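You operate a simulated robot arm through the tools that you are given. There is no shell and no other tool.

You run a simulated robot arm. Do the job below in one go: nothing can be reset, and whatever is moved stays where it is left.

TASK
Blow the chips off the white banded sub's shoulder and stand it in pocket 1.
Fine: stand it before the blower's nozzle, squeeze the bulb, turn the sub round and blow again. Set down upright: what you pick out. What is to be rubbed or washed off counts as gone when no trace of it is left.
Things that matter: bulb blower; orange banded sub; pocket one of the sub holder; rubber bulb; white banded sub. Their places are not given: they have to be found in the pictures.

It is judged by the outcome, as a careful person would: the job done as asked, and still so three seconds after it is handed in. It fails if anything else is knocked over, pushed out of place, dropped, spilled or broken.

THE ROBOT
A 6-joint arm with a four-finger gripper, fixed in place. Base frame: the origin is at the foot of the arm, x ahead of it, y to its left, z up; the work surface is at about z = 0.854. Lengths are in m, angles in degrees, forces in N, time in s.
With the tool pointing down near the work surface it reaches from about 0.3 to 0.7 m from the base axis. Its first joint turns from -166.0 to 166.0 degrees. Payload 3.43 kg.
The tool frame sits at the grasp point between the pads (the TCP): z along the fingers, y along the line on which they close. The tips reach 0.03 m beyond it. The gripper opens to 0.12 m. The gripper's body begins 0.085 m behind the TCP.
Orientation is told as [roll, pitch, yaw] about the base's x, y, z axes, in that order, counted from this pose: with the fingers straight down and closing along the base's y, the tool's x points along the base's -x, its y along +y and its z along -z.

THE INTERFACE
- The arm moves only by the tool send_rows. Its argument "commands" is a list of rows, each a list of 7 numbers: the finger opening in m, from 0 to 0.12, then the shift along the tool's x, y, z in m, then the turn, a rotation vector about the tool's x, y, z in degrees. In form: [[hand, x, y, z, ax, ay, az], ...]. A call has 1 to 20 rows; each row shifts and turns the commanded pose from where the row before left it, along the tool's axes as they then stand. A row lasts 0.2 s, in which the tool goes at most 0.05 m and 8.6 degrees; a call with a longer step from one row to the next is refused whole, and so is a gripper value outside its range. A pose out of reach is approached as far as the arm can. The call stops where the force on the tool passes 40 N (or 10 N more than at its start, if that is more) or the arm is blocked; 0.2 s more then pass. Each finger halts on what it meets, pressing with about 29 N; the grip force reading is that of the motor and also rises with nothing between the fingers. The clock runs only during rows and for 0.2 s after the last one: add rows that do not move to give the fingers time. It gives the time, the measured TCP pose, the force on the tool (base axes), the opening and the grip force at its end, in the units of the frame above (readings bear some noise), with the torque about the TCP (base axes, N m) and any sound that the robot's microphone picked up.
- Cameras (640 x 400 px; columns grow to the right, rows downward): "scene" is fixed at [0.0497, 0.4993, 1.5939]; the picture's right is [-0.55, -0.83, 0.00], its down [-0.71, 0.47, -0.53] and it looks along [0.44, -0.29, -0.85] (base axes); focal length 330 px, centre (320, 200). "wrist" rides on the gripper at [0.071, -0.017, -0.121] in the tool frame; the picture's right is [0.23, 0.97, 0.00], its down [-0.81, 0.19, -0.55] and it looks along [-0.54, 0.13, 0.83] (tool axes); focal length 275 px, centre (320, 200).
- get_image(camera): a new picture of that camera. It takes no simulated time.
- move_column(by): slides the trunk up (or, below 0, down) by that many m; the arm rides with it, the base frame stays. It gives what a move gives, with no picture.
- point_at(camera, pixels): there is no depth. For up to 12 entries [column, row, z] of the newest picture of that camera ("zoom" is the newest enlarged one), the place [x, y] in the base frame at which the ray of that pixel passes the height z, good to about 0.002 m. It takes no simulated time.
- zoom(camera, box): a new picture of the part [left, top, right, bottom] of that camera's present view, enlarged. It takes no simulated time.
- hand_in(): hands the job in; it is judged then, once.

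Open the gripper and draw the arm clear of the work before you hand the job in, unless the task says otherwise.

The tools are called by a JSON object that holds its "op" and its "data". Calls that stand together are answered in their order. send_rows: Moves the arm, as the interface text tells. Its arguments: {"type":"object","properties":{"commands":{"type":"array"}},"required":["commands"]} The other tools are called the same way: move_column (by) slides the trunk up or down; get_image (camera) takes a picture; point_at (camera, pixels) gives the place at which the rays of pixels pass given heights; zoom (camera, box) takes an enlarged picture of a part of a camera's view; hand_in () hands the job in.

At the start:

```text
clock: 0.0
tool_pos: [0.3336, 0.2432, 1.1294]
tool_rot: [-0.1, 0.1, 0.0]
wrist_force: [-0.1, -0.9, 0.8]
wrist_torque: [0.0, 0.01, 0.0]
grip_width: 0.1199
grip_force: 0.0
trunk travel left (down, up): [-0.15, 0.29]
```

scene: 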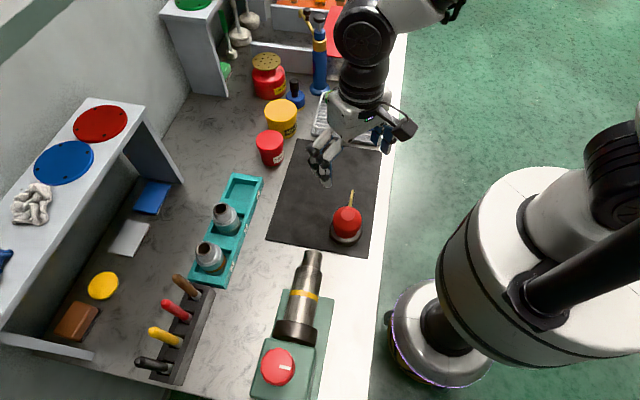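
wrist: 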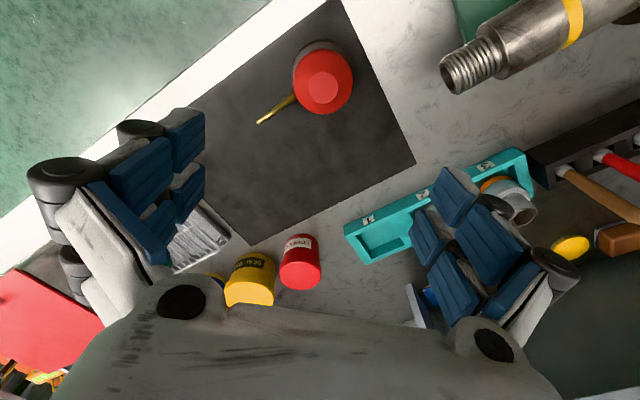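

The scene shows a teal holder at about (232,232) with two metal subs, and a red bulb with a brass nozzle at (347,222). I'll zoom in on both to identify the subs and the pockets.

{"op": "zoom", "data": {"camera": "scene", "box": [170, 160, 290, 300]}}

{"op": "zoom", "data": {"camera": "scene", "box": [290, 170, 400, 260]}}

{"op": "zoom", "data": {"camera": "wrist", "box": [320, 120, 560, 290]}}

```text
2.86 times, centred on (230, 230) of scene
```

zoom: 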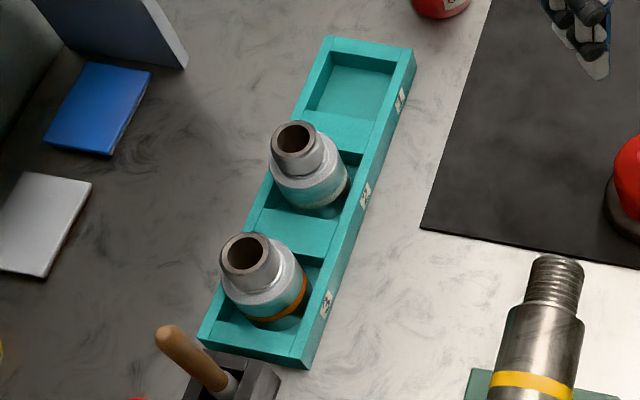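

```text
4.44 times, centred on (345, 215) of scene
```

zoom: 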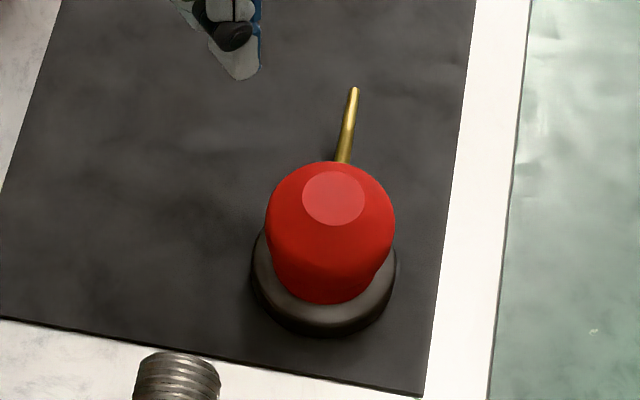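

```text
2.35 times, centred on (440, 205) of wrist
```

zoom: 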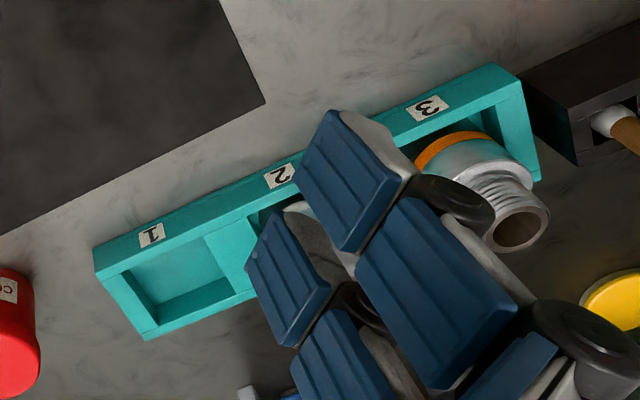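

Pocket 1 is the empty one at the top of the scene picture. The sub in pocket 2 has no orange band, so it should be the white one, and the orange-banded sub is in pocket 3. I'll get places for the holder, subs, bulb and nozzle at a few heights.

{"op": "point_at", "data": {"camera": "scene", "pixels": [[232.8, 173, 0.894], [262.6, 176.8, 0.894], [224, 285.3, 0.894], [188.7, 278.3, 0.894], [259, 187, 0.854], [223.5, 289.5, 0.854], [220.6, 208, 0.954], [204.5, 250, 0.954], [347, 213, 0.93], [350.5, 191, 0.88], [345, 230, 0.864], [346, 217, 0.9]]}}

{"op": "zoom", "data": {"camera": "scene", "box": [195, 190, 255, 228]}}

{"op": "zoom", "data": {"camera": "wrist", "box": [240, 30, 380, 140]}}

```text
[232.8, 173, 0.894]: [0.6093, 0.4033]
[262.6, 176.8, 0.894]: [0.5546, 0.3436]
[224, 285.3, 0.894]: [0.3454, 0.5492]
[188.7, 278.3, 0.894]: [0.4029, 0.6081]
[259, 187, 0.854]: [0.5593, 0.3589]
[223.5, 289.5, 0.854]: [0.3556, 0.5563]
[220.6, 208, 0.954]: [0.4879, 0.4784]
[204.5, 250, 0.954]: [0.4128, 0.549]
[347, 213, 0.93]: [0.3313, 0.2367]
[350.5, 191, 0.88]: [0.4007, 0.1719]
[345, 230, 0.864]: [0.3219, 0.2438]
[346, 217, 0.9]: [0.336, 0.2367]
```

```text
10.53 times, centred on (225, 209) of scene
```

zoom: 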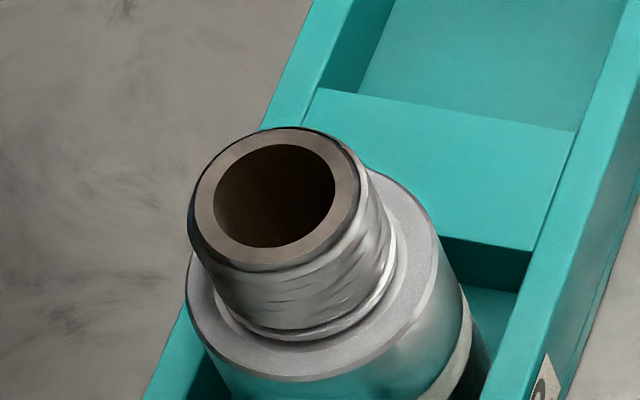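

```text
3.64 times, centred on (310, 85) of wrist
```

zoom: 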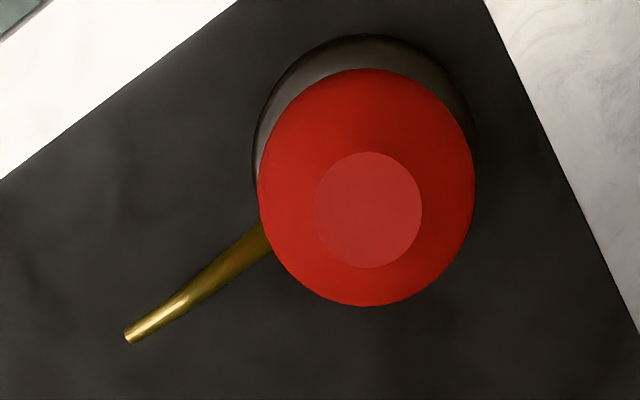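

The white band shows low on the sub in pocket 2. To find heights I'll cross the rays of both cameras for the nozzle tip (scene 352.4,189.8 / wrist 257.8,122.9) and the bulb's top (scene 347.9,214.5 / wrist 323.2,87.7).

{"op": "get_image", "data": {"camera": "wrist"}}

{"op": "get_image", "data": {"camera": "scene"}}

{"op": "point_at", "data": {"camera": "scene", "pixels": [[352.4, 189.8, 0.86], [352.4, 189.8, 0.9], [352.4, 189.8, 0.94], [347.9, 214.5, 0.9], [347.9, 214.5, 0.94], [347.9, 214.5, 0.98]]}}

{"op": "point_at", "data": {"camera": "wrist", "pixels": [[257.8, 122.9, 0.86], [257.8, 122.9, 0.9], [257.8, 122.9, 0.94], [323.2, 87.7, 0.9], [323.2, 87.7, 0.94], [323.2, 87.7, 0.98]]}}

```text
taken
```

wrist: 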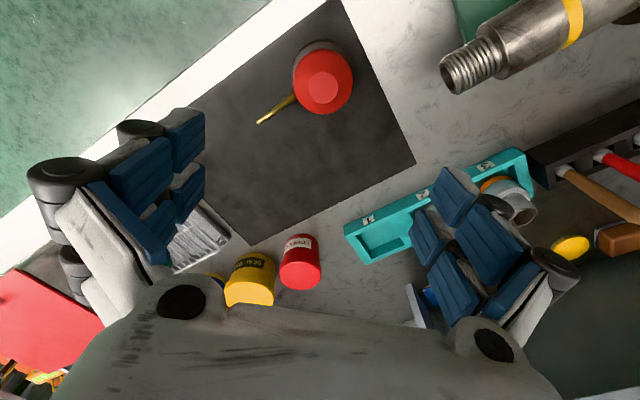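

```text
taken
```

scene: 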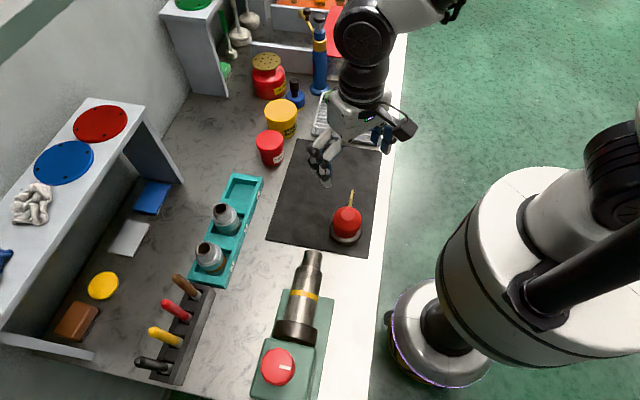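

```text
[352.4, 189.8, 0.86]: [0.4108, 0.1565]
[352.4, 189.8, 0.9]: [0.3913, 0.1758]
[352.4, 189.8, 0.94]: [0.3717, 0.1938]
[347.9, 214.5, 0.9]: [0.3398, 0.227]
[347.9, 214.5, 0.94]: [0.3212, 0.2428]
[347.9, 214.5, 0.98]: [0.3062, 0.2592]
```

```text
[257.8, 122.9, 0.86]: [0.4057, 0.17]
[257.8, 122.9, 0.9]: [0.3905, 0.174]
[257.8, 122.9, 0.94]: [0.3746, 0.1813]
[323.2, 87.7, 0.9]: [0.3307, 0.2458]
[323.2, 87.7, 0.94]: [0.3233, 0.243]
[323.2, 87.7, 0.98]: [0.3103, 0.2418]
```

The rays cross at nozzle tip ≈ (0.391,0.175,0.90) and bulb top ≈ (0.322,0.243,0.94), so the nozzle points along (0.71,-0.71). Before moving over the holder I'll check where the shelf at the left and the holder's corners lie.

{"op": "point_at", "data": {"camera": "scene", "pixels": [[145, 108, 1.05], [145, 108, 1.0], [184, 182, 0.854], [118, 152, 0.854], [92, 358, 0.854], [2, 335, 0.95], [320, 95, 0.854], [262, 250, 0.854]]}}

{"op": "zoom", "data": {"camera": "scene", "box": [200, 165, 280, 215]}}

{"op": "zoom", "data": {"camera": "scene", "box": [175, 240, 255, 290]}}

```text
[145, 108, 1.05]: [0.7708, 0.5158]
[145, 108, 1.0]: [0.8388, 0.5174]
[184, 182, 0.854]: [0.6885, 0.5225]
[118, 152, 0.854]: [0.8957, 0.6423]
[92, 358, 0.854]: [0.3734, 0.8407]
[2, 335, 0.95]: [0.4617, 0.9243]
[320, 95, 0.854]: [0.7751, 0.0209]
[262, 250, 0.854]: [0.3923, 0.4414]
```

```text
8.00 times, centred on (240, 190) of scene
```

zoom: 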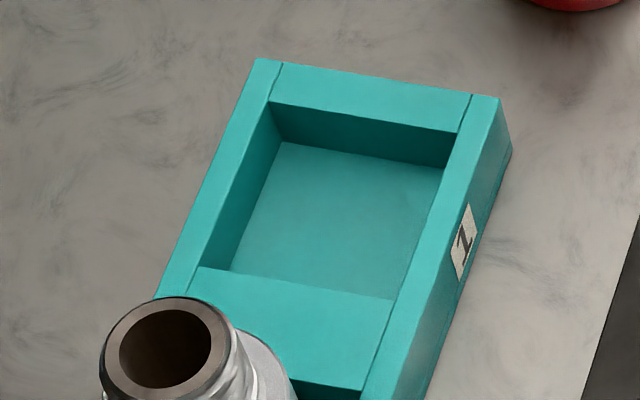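

```text
8.00 times, centred on (215, 265) of scene
```

zoom: 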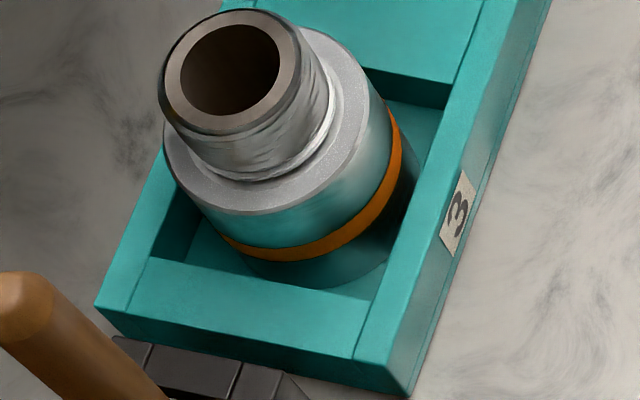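

The shelf stands at x>0.68 / y>0.52 and well away from the holder at table height, so a pose over (0.43,0.40) at z 1.13 is clear. I move the open gripper there to look at the subs with the wrist camera.

{"op": "send_rows", "data": {"commands": [[0.12, -0.02, 0.032, 0, 0, 0, 0], [0.12, -0.02, 0.032, 0, 0, 0, 0], [0.12, -0.02, 0.032, 0, 0, 0, 0], [0.12, -0.02, 0.032, 0, 0, 0, 0], [0.12, -0.02, 0.032, 0, 0, 0, 0], [0.12, 0, 0, 0, 0, 0, 0]]}}

{"op": "get_image", "data": {"camera": "wrist"}}

{"op": "get_image", "data": {"camera": "scene"}}

```text
clock: 1.4
tool_pos: [0.433, 0.4044, 1.1294]
tool_rot: [0.0, 0.0, 0.0]
wrist_force: [-0.9, 0.4, 0.1]
wrist_torque: [0.01, -0.01, -0.01]
grip_width: 0.12
grip_force: 0.1
trunk travel left (down, up): [-0.15, 0.29]
```

```text
taken
```

wrist: 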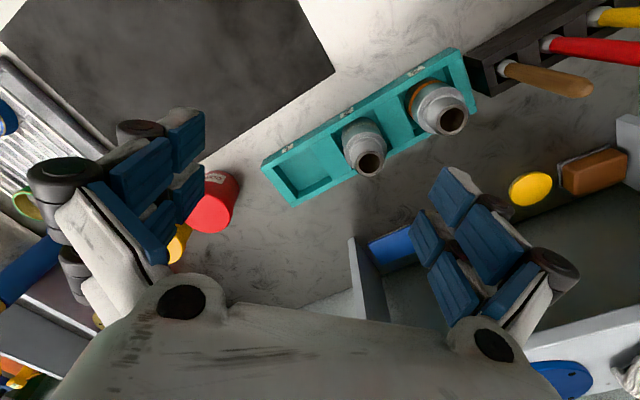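

```text
taken
```

scene: 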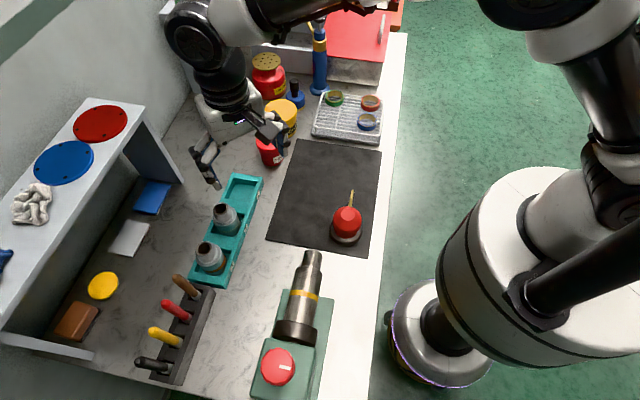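

Both subs are now clear in the wrist view, around (365,145) and (440,105). I zoom in on the subs and pocket 1.

{"op": "zoom", "data": {"camera": "wrist", "box": [320, 95, 420, 190]}}

{"op": "zoom", "data": {"camera": "wrist", "box": [250, 50, 480, 210]}}

{"op": "zoom", "data": {"camera": "scene", "box": [200, 190, 260, 240]}}

```text
4.21 times, centred on (370, 142) of wrist
```

zoom: 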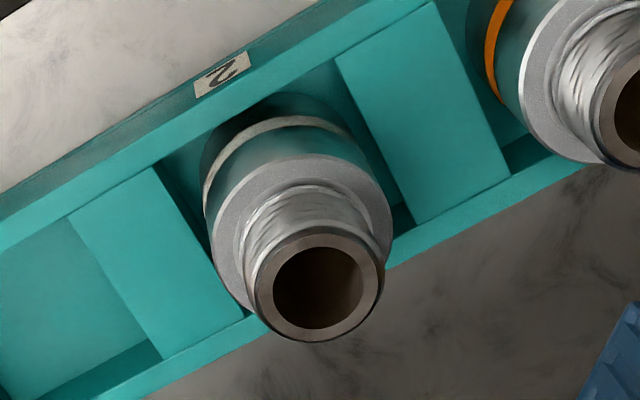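

```text
2.50 times, centred on (365, 130) of wrist
```

zoom: 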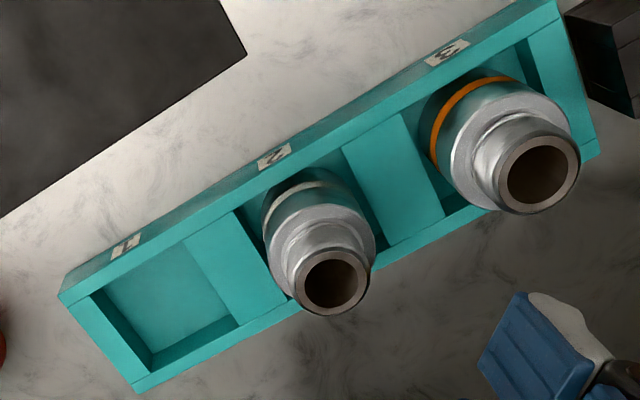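

```text
8.00 times, centred on (230, 215) of scene
```

zoom: 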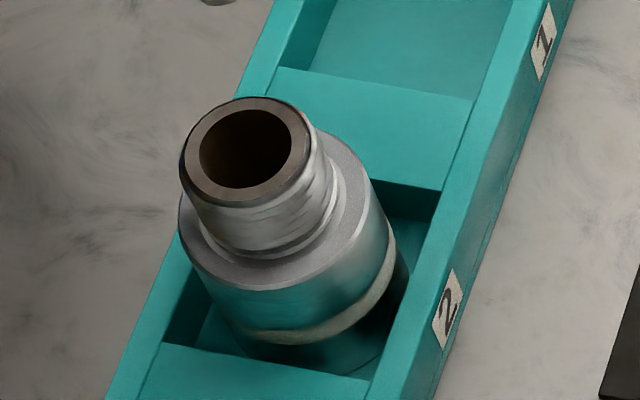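

The white-banded sub is confirmed in pocket 2. I cross rays for its rim centre (wrist 370,162.2 / scene 220.9,209), shoulder centre, and the holder corners.

{"op": "point_at", "data": {"camera": "scene", "pixels": [[220.9, 209, 0.92], [220.9, 209, 0.96], [224.6, 215.6, 0.9], [224.6, 215.6, 0.94], [262.5, 177.1, 0.86], [262.5, 177.1, 0.9], [232.6, 172.8, 0.86], [232.6, 172.8, 0.9], [263.9, 184.0, 0.854]]}}

{"op": "get_image", "data": {"camera": "wrist"}}

{"op": "point_at", "data": {"camera": "wrist", "pixels": [[370, 162.2, 0.92], [370, 162.2, 0.96], [365.7, 149.8, 0.9], [365.7, 149.8, 0.94], [261.4, 167.2, 0.86], [261.4, 167.2, 0.9], [292, 206, 0.86], [292, 206, 0.9]]}}

```text
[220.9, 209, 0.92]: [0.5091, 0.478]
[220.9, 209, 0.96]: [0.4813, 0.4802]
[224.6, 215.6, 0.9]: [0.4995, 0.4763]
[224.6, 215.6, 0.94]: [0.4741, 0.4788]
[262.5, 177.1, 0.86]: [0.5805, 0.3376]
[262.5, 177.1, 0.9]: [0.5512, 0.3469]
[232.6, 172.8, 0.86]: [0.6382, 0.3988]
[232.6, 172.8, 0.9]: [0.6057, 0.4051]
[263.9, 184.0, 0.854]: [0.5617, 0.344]
```

```text
taken
```

wrist: 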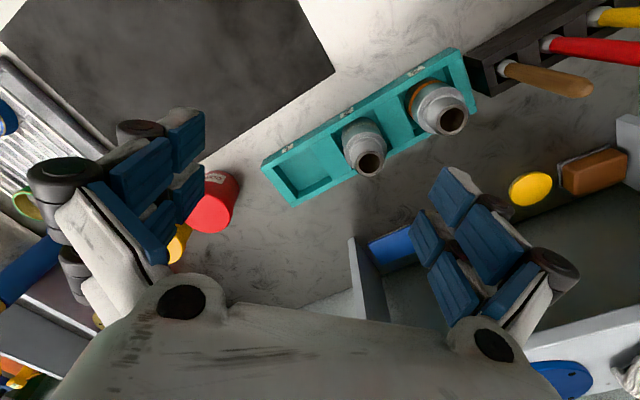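

```text
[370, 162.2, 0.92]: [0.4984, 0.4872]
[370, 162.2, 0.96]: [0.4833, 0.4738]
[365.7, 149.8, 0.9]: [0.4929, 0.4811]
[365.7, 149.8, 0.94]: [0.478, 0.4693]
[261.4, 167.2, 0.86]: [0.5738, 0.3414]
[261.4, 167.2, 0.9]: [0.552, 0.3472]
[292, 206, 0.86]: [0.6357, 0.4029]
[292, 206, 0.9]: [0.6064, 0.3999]
```

The crossing rays give rim centre ≈ (0.485,0.478,0.953), shoulder z ≈ 0.925, holder top ≈ 0.893 and holder yaw 45°. Next I want a close look at the bulb and nozzle, so I move above them and turn the tool 45° so the fingers close across the nozzle line.

{"op": "send_rows", "data": {"commands": [[0.12, 0.0105, -0.035, 0.0133, 0, 0, 0], [0.12, 0.0105, -0.035, 0.0133, 0, 0, 0], [0.12, 0.0105, -0.035, 0.0133, 0, 0, 0], [0.12, 0.0105, -0.035, 0.0133, 0, 0, 0], [0.12, 0.0105, -0.035, 0.0133, 0, 0, 0], [0.12, 0.0105, -0.035, 0.0133, 0, 0, 0], [0.12, 0, 0, 0, 0, 0, 7.5], [0.12, 0, 0, 0, 0, 0, 7.5], [0.12, 0, 0, 0, 0, 0, 7.5], [0.12, 0, 0, 0, 0, 0, 7.5], [0.12, 0, 0, 0, 0, 0, 7.5], [0.12, 0, 0, 0, 0, 0, 7.5], [0.12, 0, 0, 0, 0, 0, 0]]}}

{"op": "get_image", "data": {"camera": "wrist"}}

{"op": "get_image", "data": {"camera": "scene"}}

```text
clock: 4.2
tool_pos: [0.3703, 0.1927, 1.0498]
tool_rot: [-0.1, -0.1, -45.1]
wrist_force: [-0.5, 1.0, 0.4]
wrist_torque: [0.02, -0.03, 0.04]
grip_width: 0.1202
grip_force: 0.1
trunk travel left (down, up): [-0.15, 0.29]
```

```text
taken
```

wrist: 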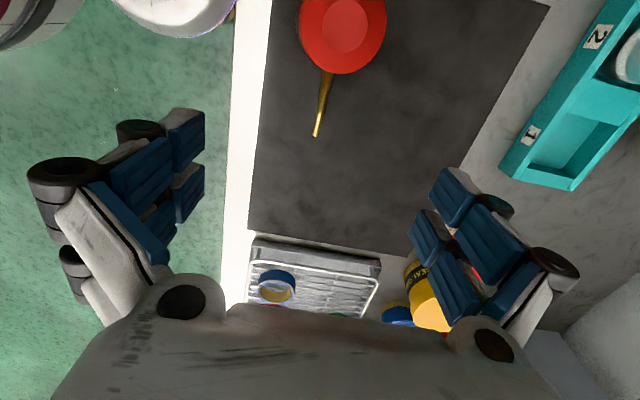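

```text
taken
```

scene: 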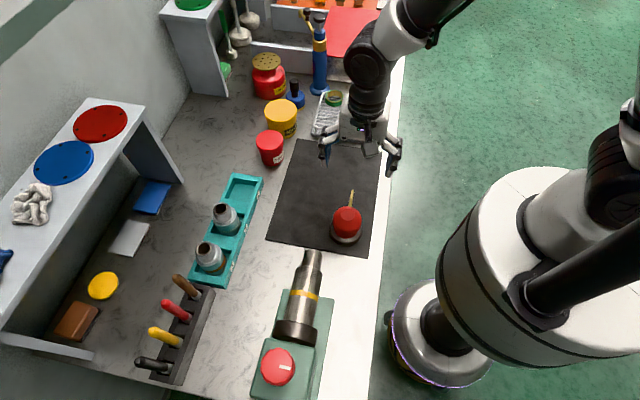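

The nozzle tip shows at about (316,135) with the bulb at the top of the view (345,25). I back the tool 5 cm along its own x so that the whole blower is in view.

{"op": "send_rows", "data": {"commands": [[0.12, 0.025, 0, 0, 0, 0, 0], [0.12, 0.025, 0, 0, 0, 0, 0], [0.12, 0, 0, 0, 0, 0, 0]]}}

{"op": "zoom", "data": {"camera": "wrist", "box": [240, 10, 460, 190]}}

{"op": "zoom", "data": {"camera": "scene", "box": [320, 180, 380, 250]}}

```text
clock: 5.0
tool_pos: [0.335, 0.2287, 1.0502]
tool_rot: [-0.1, 0.0, -45.0]
wrist_force: [0.0, 0.6, -0.2]
wrist_torque: [-0.02, -0.03, -0.01]
grip_width: 0.1198
grip_force: 0.1
trunk travel left (down, up): [-0.15, 0.29]
```

```text
2.22 times, centred on (350, 100) of wrist
```

zoom: 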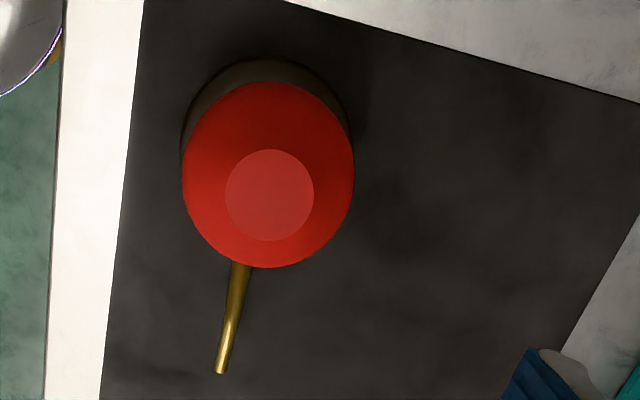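

```text
5.71 times, centred on (350, 215) of scene
```

zoom: 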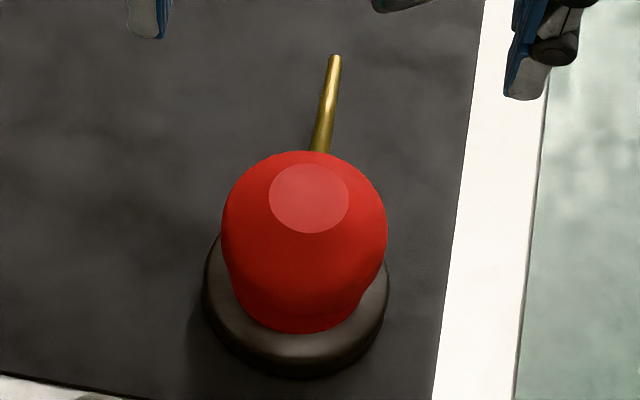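

I cross the rays again for bulb top disc (wrist 327.3,97.7 / scene 348.1,214.7), bulb outline centre, nozzle tip (wrist 305,177 / scene 352.5,190.1) and the nozzle root.

{"op": "get_image", "data": {"camera": "wrist"}}

{"op": "get_image", "data": {"camera": "scene"}}

{"op": "point_at", "data": {"camera": "wrist", "pixels": [[327.3, 97.7, 0.92], [327.3, 97.7, 0.96], [326.8, 88.7, 0.88], [326.8, 88.7, 0.92], [305, 177, 0.88], [305, 177, 0.92], [314.4, 129.3, 0.88], [314.4, 129.3, 0.92]]}}

{"op": "point_at", "data": {"camera": "scene", "pixels": [[348.1, 214.7, 0.92], [348.1, 214.7, 0.96], [347.2, 221.1, 0.88], [347.2, 221.1, 0.92], [352.45, 190.1, 0.88], [352.45, 190.1, 0.92], [350.2, 206.2, 0.88], [350.2, 206.2, 0.92], [345.5, 236, 0.86]]}}

```text
taken
```

wrist: 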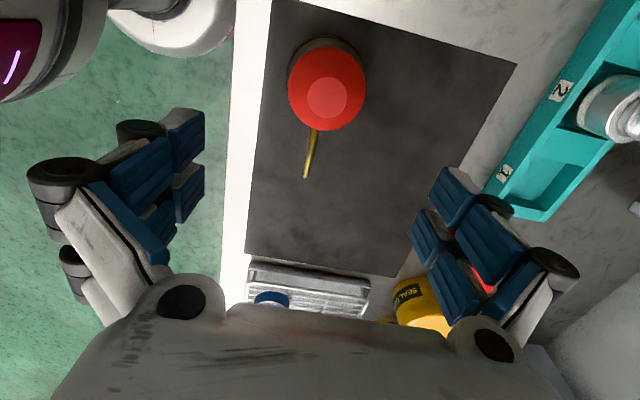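

```text
taken
```

scene: 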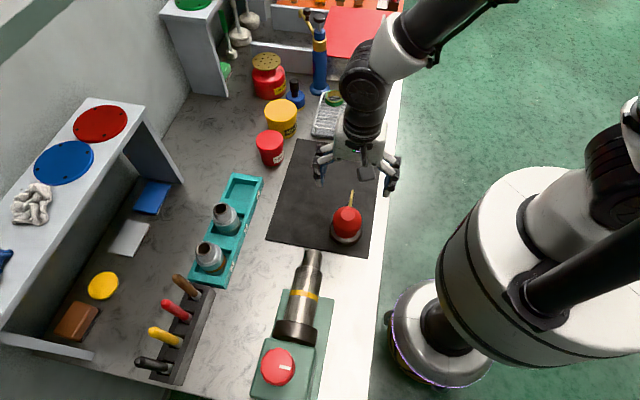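

```text
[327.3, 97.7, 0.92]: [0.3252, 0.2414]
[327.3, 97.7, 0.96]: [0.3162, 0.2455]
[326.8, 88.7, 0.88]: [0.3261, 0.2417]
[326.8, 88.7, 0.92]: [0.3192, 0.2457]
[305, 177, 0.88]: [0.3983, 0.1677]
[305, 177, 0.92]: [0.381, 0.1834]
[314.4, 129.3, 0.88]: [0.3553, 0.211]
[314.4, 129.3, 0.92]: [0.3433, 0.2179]
```

```text
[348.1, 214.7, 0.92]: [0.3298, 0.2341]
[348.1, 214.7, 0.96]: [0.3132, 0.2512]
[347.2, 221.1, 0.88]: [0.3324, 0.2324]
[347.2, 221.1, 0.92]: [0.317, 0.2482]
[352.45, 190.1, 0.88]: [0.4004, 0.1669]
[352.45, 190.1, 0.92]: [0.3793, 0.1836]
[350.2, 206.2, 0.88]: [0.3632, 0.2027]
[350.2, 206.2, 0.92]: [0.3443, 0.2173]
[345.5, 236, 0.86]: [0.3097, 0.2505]
```

The bulb's axis comes out near (0.3205,0.244) with centre height about 0.911, and the nozzle tip near (0.390,0.1755,~0.90), aimed at -45°. Now I move the tool over the white sub at (0.485,0.477), keeping yaw -45° so the fingers close across the holder.

{"op": "send_rows", "data": {"commands": [[0.12, 0.0087, 0.0352, 0, 0, 0, 0], [0.12, 0.0087, 0.0352, 0, 0, 0, 0], [0.12, 0.0087, 0.0352, 0, 0, 0, 0], [0.12, 0.0087, 0.0352, 0, 0, 0, 0], [0.12, 0.0087, 0.0352, 0, 0, 0, 0], [0.12, 0.0087, 0.0352, 0, 0, 0, 0], [0.12, 0.0087, 0.0352, 0, 0, 0, 0], [0.12, 0.0087, 0.0352, 0, 0, 0, 0], [0.12, 0, 0, 0, 0, 0, 0]]}}

{"op": "get_image", "data": {"camera": "wrist"}}

{"op": "zoom", "data": {"camera": "wrist", "box": [230, 10, 430, 135]}}

{"op": "get_image", "data": {"camera": "scene"}}

```text
clock: 7.0
tool_pos: [0.4841, 0.4763, 1.0508]
tool_rot: [0.0, 0.0, -45.0]
wrist_force: [0.5, -0.3, 0.5]
wrist_torque: [0.01, 0.01, 0.02]
grip_width: 0.12
grip_force: 0.1
trunk travel left (down, up): [-0.15, 0.29]
```

```text
taken
```

wrist: 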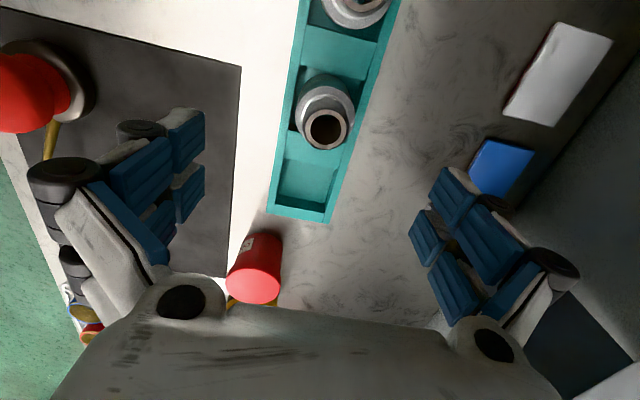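

```text
3.20 times, centred on (330, 72) of wrist
```

zoom: 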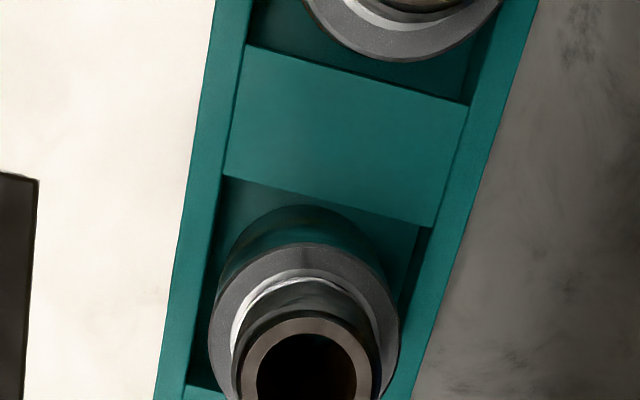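

```text
taken
```

scene: 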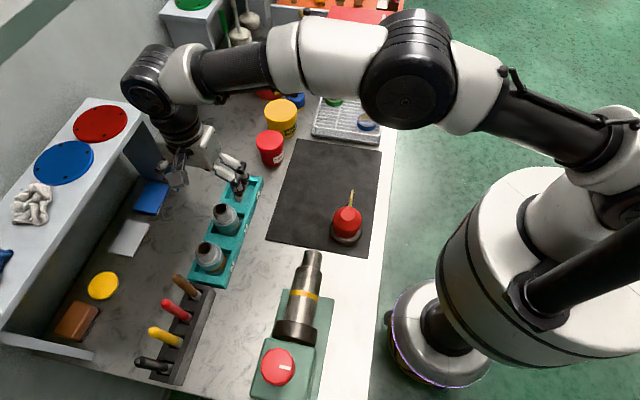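

The sub sits at about (325,125) in the wrist view with the rim centre near (326,129). I zoom in once more to refine its centre and look at the pocket clearances.

{"op": "zoom", "data": {"camera": "wrist", "box": [250, 65, 400, 160]}}

{"op": "zoom", "data": {"camera": "wrist", "box": [250, 140, 370, 230]}}

```text
4.21 times, centred on (325, 112) of wrist
```

zoom: 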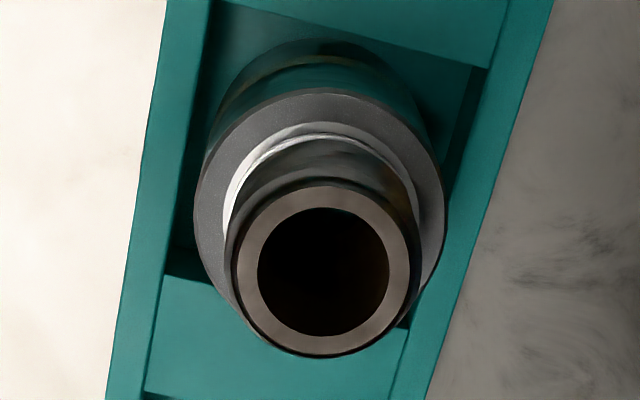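

```text
4.44 times, centred on (310, 185) of wrist
```

zoom: 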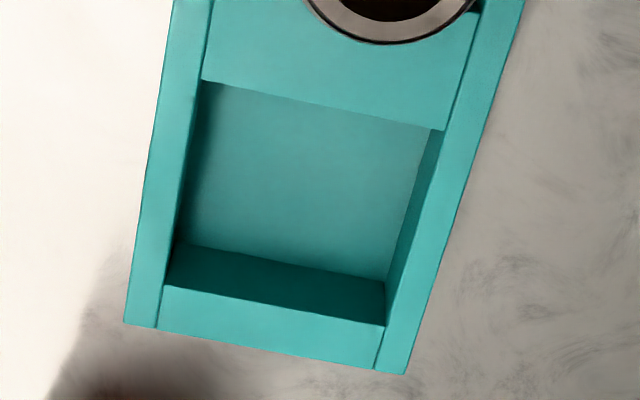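

I take the refined places: rim (326,128.6) at z 0.953, shoulder (325,113.7) at 0.925, pocket 1 opening centre (305.2,186.2) and pocket 2 opening centre (325,104.5) at holder-top height.

{"op": "get_image", "data": {"camera": "wrist"}}

{"op": "point_at", "data": {"camera": "wrist", "pixels": [[326, 128.6, 0.953], [325, 113.7, 0.925], [305.2, 186.2, 0.893], [325, 104.5, 0.893], [283.6, 158, 0.893], [337.9, 169.2, 0.893], [274.6, 204.4, 0.893], [324.6, 213.2, 0.893], [265.9, 212.9, 0.893], [329.1, 224, 0.893], [288.2, 129.8, 0.893], [346.4, 142.9, 0.893]]}}

```text
taken
```

wrist: 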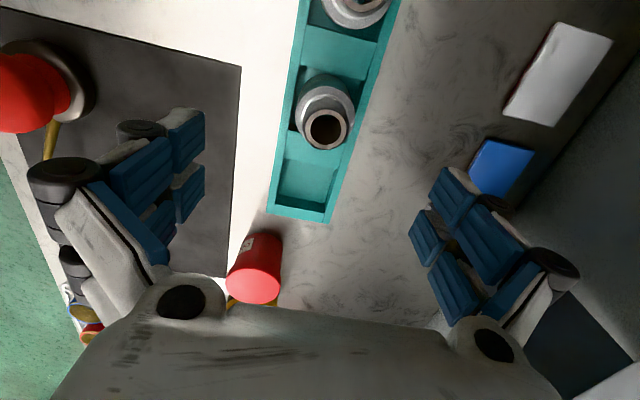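

```text
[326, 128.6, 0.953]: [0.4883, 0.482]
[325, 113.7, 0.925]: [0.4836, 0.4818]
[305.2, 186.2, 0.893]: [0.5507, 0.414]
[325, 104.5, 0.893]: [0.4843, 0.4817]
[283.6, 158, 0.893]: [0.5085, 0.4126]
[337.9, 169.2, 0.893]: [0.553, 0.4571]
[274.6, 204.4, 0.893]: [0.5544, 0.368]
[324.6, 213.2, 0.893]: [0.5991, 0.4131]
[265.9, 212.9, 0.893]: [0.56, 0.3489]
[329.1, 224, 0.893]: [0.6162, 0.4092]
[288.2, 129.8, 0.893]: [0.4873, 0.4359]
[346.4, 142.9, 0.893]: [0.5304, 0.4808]
```

The pocket opening is about 63 mm square and the sub about 56 mm across, centred near (0.4854,0.4802); pocket 1's centre is near (0.5535,0.4125), 96 mm further along the holder. I centre over the sub and lower to TCP z ≈ 0.933, with the tips above the holder wall.

{"op": "send_rows", "data": {"commands": [[0.12, 0.0018, 0.0037, 0, 0, 0, 0], [0.12, 0, 0, 0.03, 0, 0, 0], [0.12, 0, 0, 0.03, 0, 0, 0], [0.12, 0, 0, 0.03, 0, 0, 0], [0.12, 0, 0, 0.018, 0, 0, 0], [0.12, 0, 0, 0.01, 0, 0, 0], [0.12, 0, 0, 0, 0, 0, 0]]}}

{"op": "get_image", "data": {"camera": "wrist"}}

{"op": "zoom", "data": {"camera": "scene", "box": [160, 160, 290, 260]}}

```text
clock: 8.6
tool_pos: [0.4857, 0.481, 0.9326]
tool_rot: [0.0, 0.0, -45.0]
wrist_force: [0.2, 0.3, -0.2]
wrist_torque: [0.02, 0.0, -0.02]
grip_width: 0.1198
grip_force: 0.1
trunk travel left (down, up): [-0.15, 0.29]
```

```text
taken
```

wrist: 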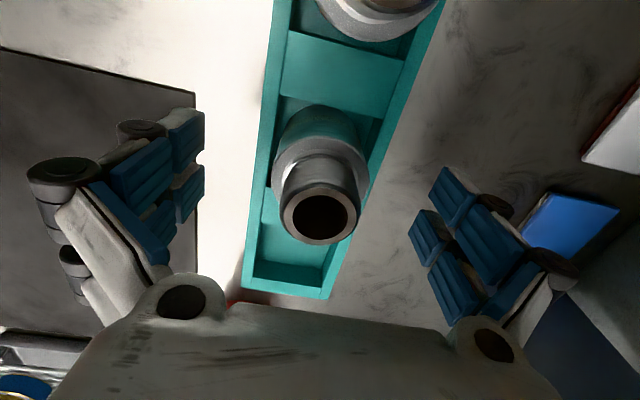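

```text
4.00 times, centred on (225, 210) of scene
```

zoom: 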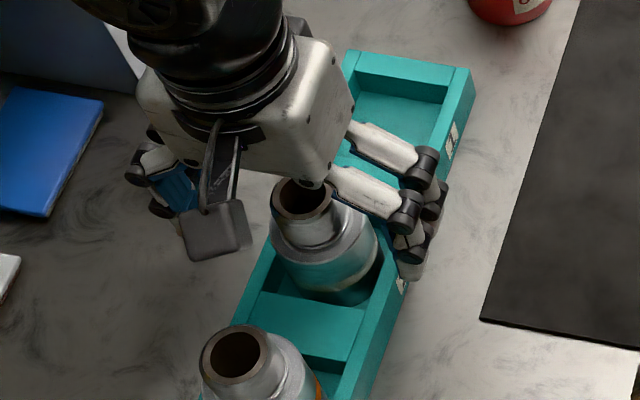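

The rim sits midway between the fingers (320,212) and no force is read. I close to 0.066 m first to see that nothing touches the holder walls.

{"op": "send_rows", "data": {"commands": [[0.066, 0, 0, 0, 0, 0, 0], [0.066, 0, 0, 0, 0, 0, 0], [0.066, 0, 0, 0, 0, 0, 0], [0.066, 0, 0, 0, 0, 0, 0]]}}

{"op": "get_image", "data": {"camera": "wrist"}}

{"op": "zoom", "data": {"camera": "scene", "box": [160, 160, 290, 260]}}

```text
clock: 9.6
tool_pos: [0.4855, 0.4796, 0.9324]
tool_rot: [0.0, -0.1, -45.0]
wrist_force: [-0.3, 0.4, 0.3]
wrist_torque: [0.05, -0.05, 0.0]
grip_width: 0.0661
grip_force: 0.0
trunk travel left (down, up): [-0.15, 0.29]
```

```text
taken
```

wrist: 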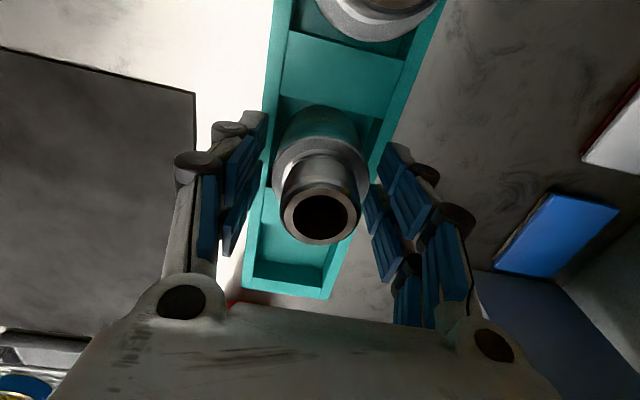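

```text
4.00 times, centred on (225, 210) of scene
```

zoom: 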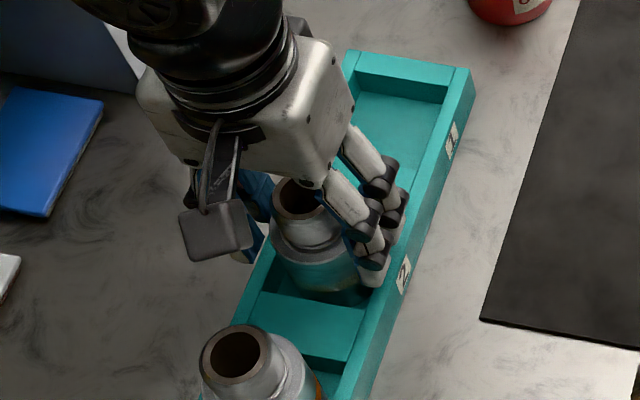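

No contact yet and the gap is about even on both sides (shoulder 272–367 between pads at ~265 and ~380). I close on the body.

{"op": "send_rows", "data": {"commands": [[0.06, 0, 0, 0, 0, 0, 0], [0.055, 0, 0, 0, 0, 0, 0], [0.05, 0, 0, 0, 0, 0, 0], [0.045, 0, 0, 0, 0, 0, 0], [0.045, 0, 0, 0, 0, 0, 0]]}}

```text
clock: 10.8
tool_pos: [0.4868, 0.4813, 0.9316]
tool_rot: [0.0, 0.0, -45.0]
wrist_force: [0.9, 1.0, 1.3]
wrist_torque: [0.05, -0.1, 0.03]
grip_width: 0.0549
grip_force: 28.6
trunk travel left (down, up): [-0.15, 0.29]
```

The fingers stopped at 0.0549 m with 28.6 N, so the body is gripped. I lift it, slowly at first.

{"op": "send_rows", "data": {"commands": [[0.045, 0, 0, -0.005, 0, 0, 0], [0.045, 0, 0, -0.01, 0, 0, 0], [0.045, 0, 0, -0.015, 0, 0, 0], [0.045, 0, 0, -0.02, 0, 0, 0], [0.045, 0, 0, -0.03, 0, 0, 0], [0.045, 0, 0, -0.02, 0, 0, 0], [0.045, 0, 0, 0, 0, 0, 0]]}}

{"op": "get_image", "data": {"camera": "wrist"}}

{"op": "zoom", "data": {"camera": "scene", "box": [160, 140, 290, 240]}}

```text
clock: 12.4
tool_pos: [0.4869, 0.4801, 1.0316]
tool_rot: [-0.1, 0.0, -45.0]
wrist_force: [0.2, 0.4, -2.7]
wrist_torque: [-0.01, 0.0, 0.01]
grip_width: 0.0547
grip_force: 29.2
trunk travel left (down, up): [-0.15, 0.29]
```

```text
taken
```

wrist: 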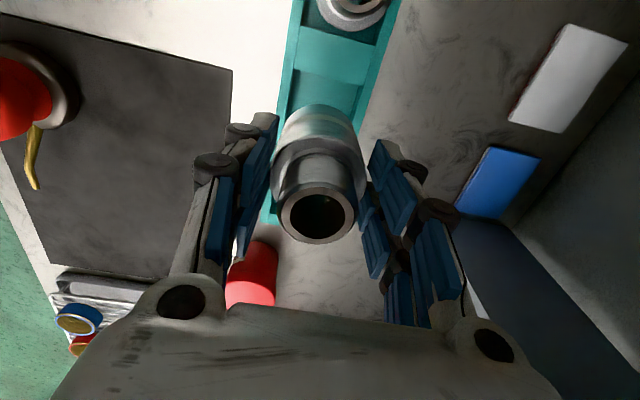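

```text
4.00 times, centred on (225, 190) of scene
```

zoom: 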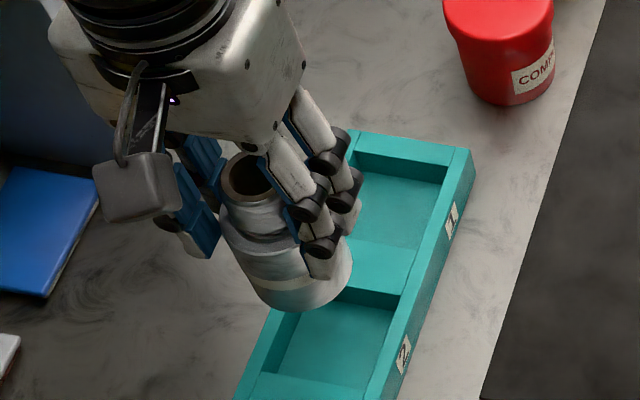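

The sub is up and upright, hanging with about 2.7 N. The nozzle at (35,160) in the wrist view looks bent, so I zoom there to learn its shape from this side.

{"op": "zoom", "data": {"camera": "wrist", "box": [0, 40, 140, 210]}}

{"op": "zoom", "data": {"camera": "wrist", "box": [250, 90, 390, 250]}}

```text
2.35 times, centred on (70, 125) of wrist
```

zoom: 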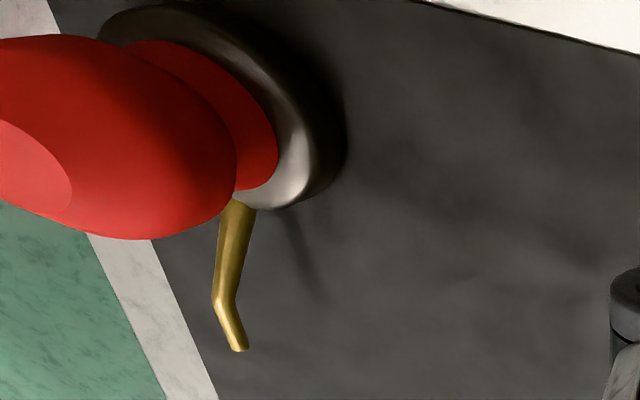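

```text
2.50 times, centred on (320, 170) of wrist
```

zoom: 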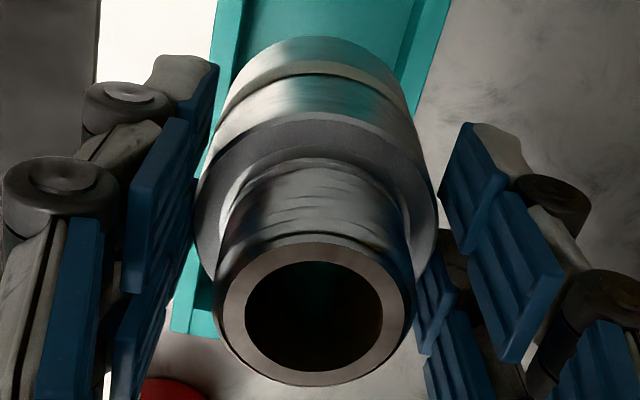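

The nozzle turns out to rise from the bulb's neck and then bend downward at its tip. I place its tip (36,188.8), bend (29.1,168.4) and root (36,127.1) by rays from this sideways view.

{"op": "get_image", "data": {"camera": "wrist"}}

{"op": "point_at", "data": {"camera": "wrist", "pixels": [[36, 188.8, 0.88], [36, 188.8, 0.92], [36, 188.8, 0.96], [29.1, 168.4, 0.88], [29.1, 168.4, 0.92], [29.1, 168.4, 0.96], [36, 127.1, 0.88], [36, 127.1, 0.92], [54, 62, 0.856], [80, 106, 0.856]]}}

```text
taken
```

wrist: 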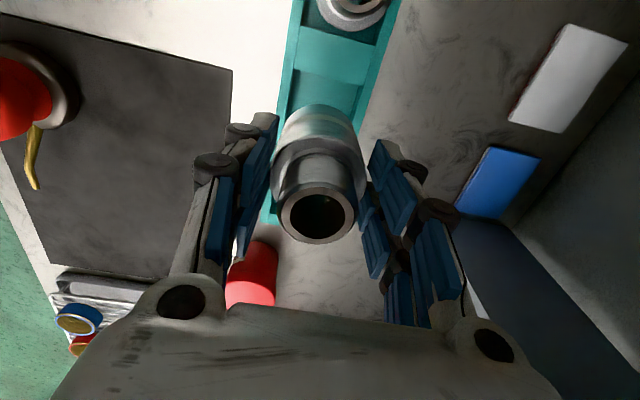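

```text
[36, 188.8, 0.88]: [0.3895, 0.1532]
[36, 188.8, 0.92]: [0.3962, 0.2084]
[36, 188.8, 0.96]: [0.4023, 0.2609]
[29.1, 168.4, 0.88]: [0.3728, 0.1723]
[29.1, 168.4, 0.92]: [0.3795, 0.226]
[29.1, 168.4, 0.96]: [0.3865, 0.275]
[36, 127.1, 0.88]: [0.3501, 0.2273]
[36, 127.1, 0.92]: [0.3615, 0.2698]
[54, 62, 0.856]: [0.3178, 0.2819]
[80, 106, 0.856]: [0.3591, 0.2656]
```

From this side the root is near (0.348,0.217,0.871), the bend (0.375,0.190,0.893), and the tip (0.392,0.173,0.895), so the last piece blows about level along (0.71,-0.71). I carry the sub to a stand point 2 cm clear of the tip, axis at about (0.426,0.139).

{"op": "send_rows", "data": {"commands": [[0.045, -0.022, -0.0316, 0, 0, 0, 0], [0.045, -0.022, -0.0316, 0, 0, 0, 0], [0.045, -0.022, -0.0316, 0, 0, 0, 0], [0.045, -0.022, -0.0316, 0, 0, 0, 0], [0.045, -0.022, -0.0316, 0, 0, 0, 0], [0.045, -0.022, -0.0316, 0, 0, 0, 0], [0.045, -0.022, -0.0316, 0, 0, 0, 0], [0.045, -0.022, -0.0316, 0, 0, 0, 0], [0.045, -0.022, -0.0316, 0, 0, 0, 0], [0.045, 0, 0, 0, 0, 0, 0], [0.045, 0, 0, 0, 0, 0, 0]]}}

{"op": "get_image", "data": {"camera": "wrist"}}

{"op": "zoom", "data": {"camera": "scene", "box": [300, 130, 420, 240]}}

```text
clock: 14.8
tool_pos: [0.4232, 0.1403, 1.0318]
tool_rot: [0.0, 0.0, -45.0]
wrist_force: [-0.1, -0.6, -2.5]
wrist_torque: [0.02, 0.02, 0.0]
grip_width: 0.0548
grip_force: 29.2
trunk travel left (down, up): [-0.15, 0.29]
```

```text
taken
```

wrist: 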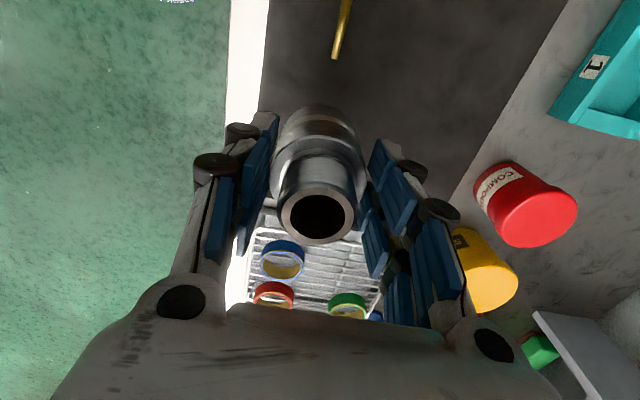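

```text
3.64 times, centred on (360, 185) of scene
```

zoom: 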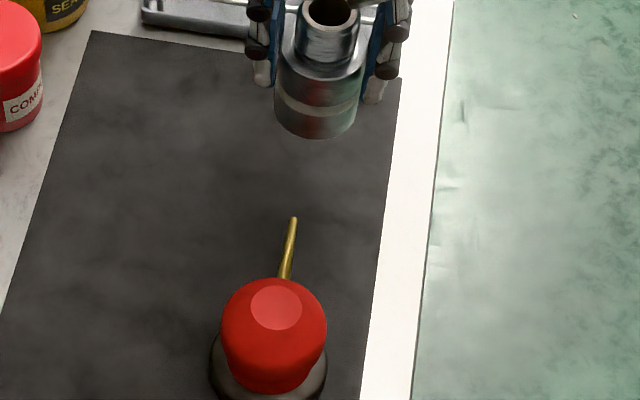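

The held sub lines up with the nozzle in the scene view (sub above, tip at zoom 294,218) and the commanded axis point is about 2 cm in front of the tip. I lower most of the way, stopping a little above expected contact.

{"op": "send_rows", "data": {"commands": [[0.045, 0, 0, 0.03, 0, 0, 0], [0.045, 0, 0, 0.03, 0, 0, 0], [0.045, 0, 0, 0.025, 0, 0, 0], [0.045, 0, 0, 0.015, 0, 0, 0], [0.045, 0, 0, 0.005, 0, 0, 0], [0.045, 0, 0, 0, 0, 0, 0]]}}

{"op": "zoom", "data": {"camera": "scene", "box": [310, 150, 390, 220]}}

{"op": "get_image", "data": {"camera": "wrist"}}

```text
clock: 16.2
tool_pos: [0.4244, 0.1401, 0.9286]
tool_rot: [0.0, -0.1, -45.0]
wrist_force: [-3.0, -3.5, 19.4]
wrist_torque: [-0.07, 0.21, 0.16]
grip_width: 0.0549
grip_force: 29.3
trunk travel left (down, up): [-0.15, 0.29]
```

```text
5.71 times, centred on (350, 185) of scene
```

zoom: 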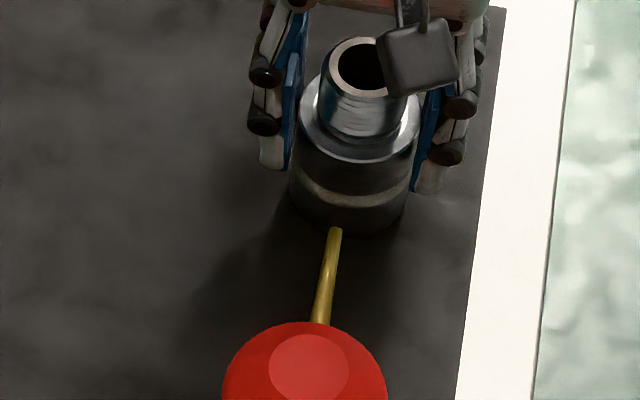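

```text
taken
```

wrist: 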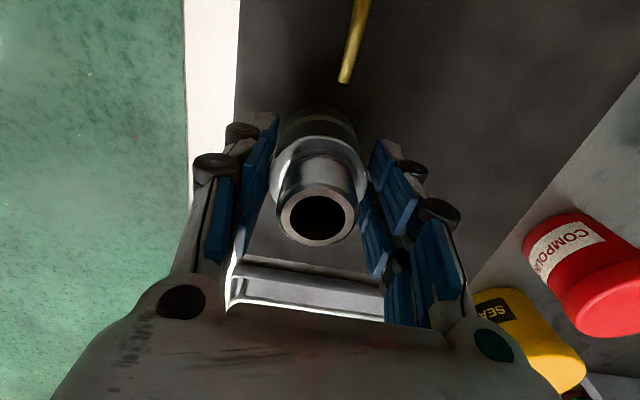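

Contact came earlier than expected: 19 N up at z 0.9286, so the sub's foot is on the mat (gap to the nozzle visible at zoom 335,230). I ease up 2 mm to take the push off, then open gently to 0.08.

{"op": "send_rows", "data": {"commands": [[0.045, 0, 0, -0.0015, 0, 0, 0], [0.045, 0, 0, 0, 0, 0, 0], [0.045, 0, 0, 0, 0, 0, 0]]}}

```text
clock: 17.0
tool_pos: [0.4243, 0.1391, 0.9289]
tool_rot: [0.0, 0.1, -45.0]
wrist_force: [-0.8, -4.2, 7.7]
wrist_torque: [-0.25, -0.19, -0.11]
grip_width: 0.0547
grip_force: 28.5
trunk travel left (down, up): [-0.15, 0.29]
```

The push is down to about 8 N, so the sub stands on the mat. I ease up half a millimetre more and open the fingers.

{"op": "send_rows", "data": {"commands": [[0.045, 0, 0, -0.0006, 0, 0, 0], [0.055, 0, 0, 0, 0, 0, 0], [0.065, 0, 0, 0, 0, 0, 0], [0.08, 0, 0, 0, 0, 0, 0], [0.08, 0, 0, 0, 0, 0, 0], [0.08, 0, 0, 0, 0, 0, 0]]}}

{"op": "get_image", "data": {"camera": "wrist"}}

{"op": "zoom", "data": {"camera": "scene", "box": [310, 150, 390, 220]}}

```text
clock: 18.4
tool_pos: [0.4244, 0.1403, 0.9294]
tool_rot: [0.1, 0.0, -45.0]
wrist_force: [1.4, -0.7, -1.0]
wrist_torque: [-0.02, -0.03, 0.0]
grip_width: 0.0799
grip_force: 0.1
trunk travel left (down, up): [-0.15, 0.29]
```

```text
taken
```

wrist: 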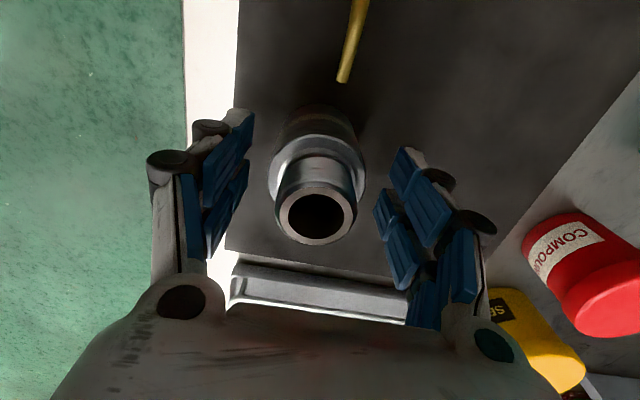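

```text
5.71 times, centred on (350, 185) of scene
```

zoom: 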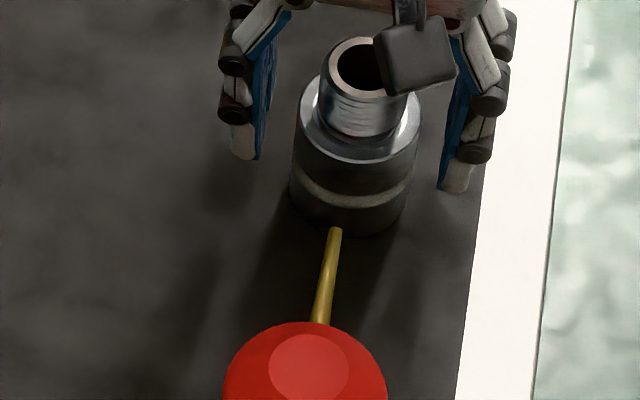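

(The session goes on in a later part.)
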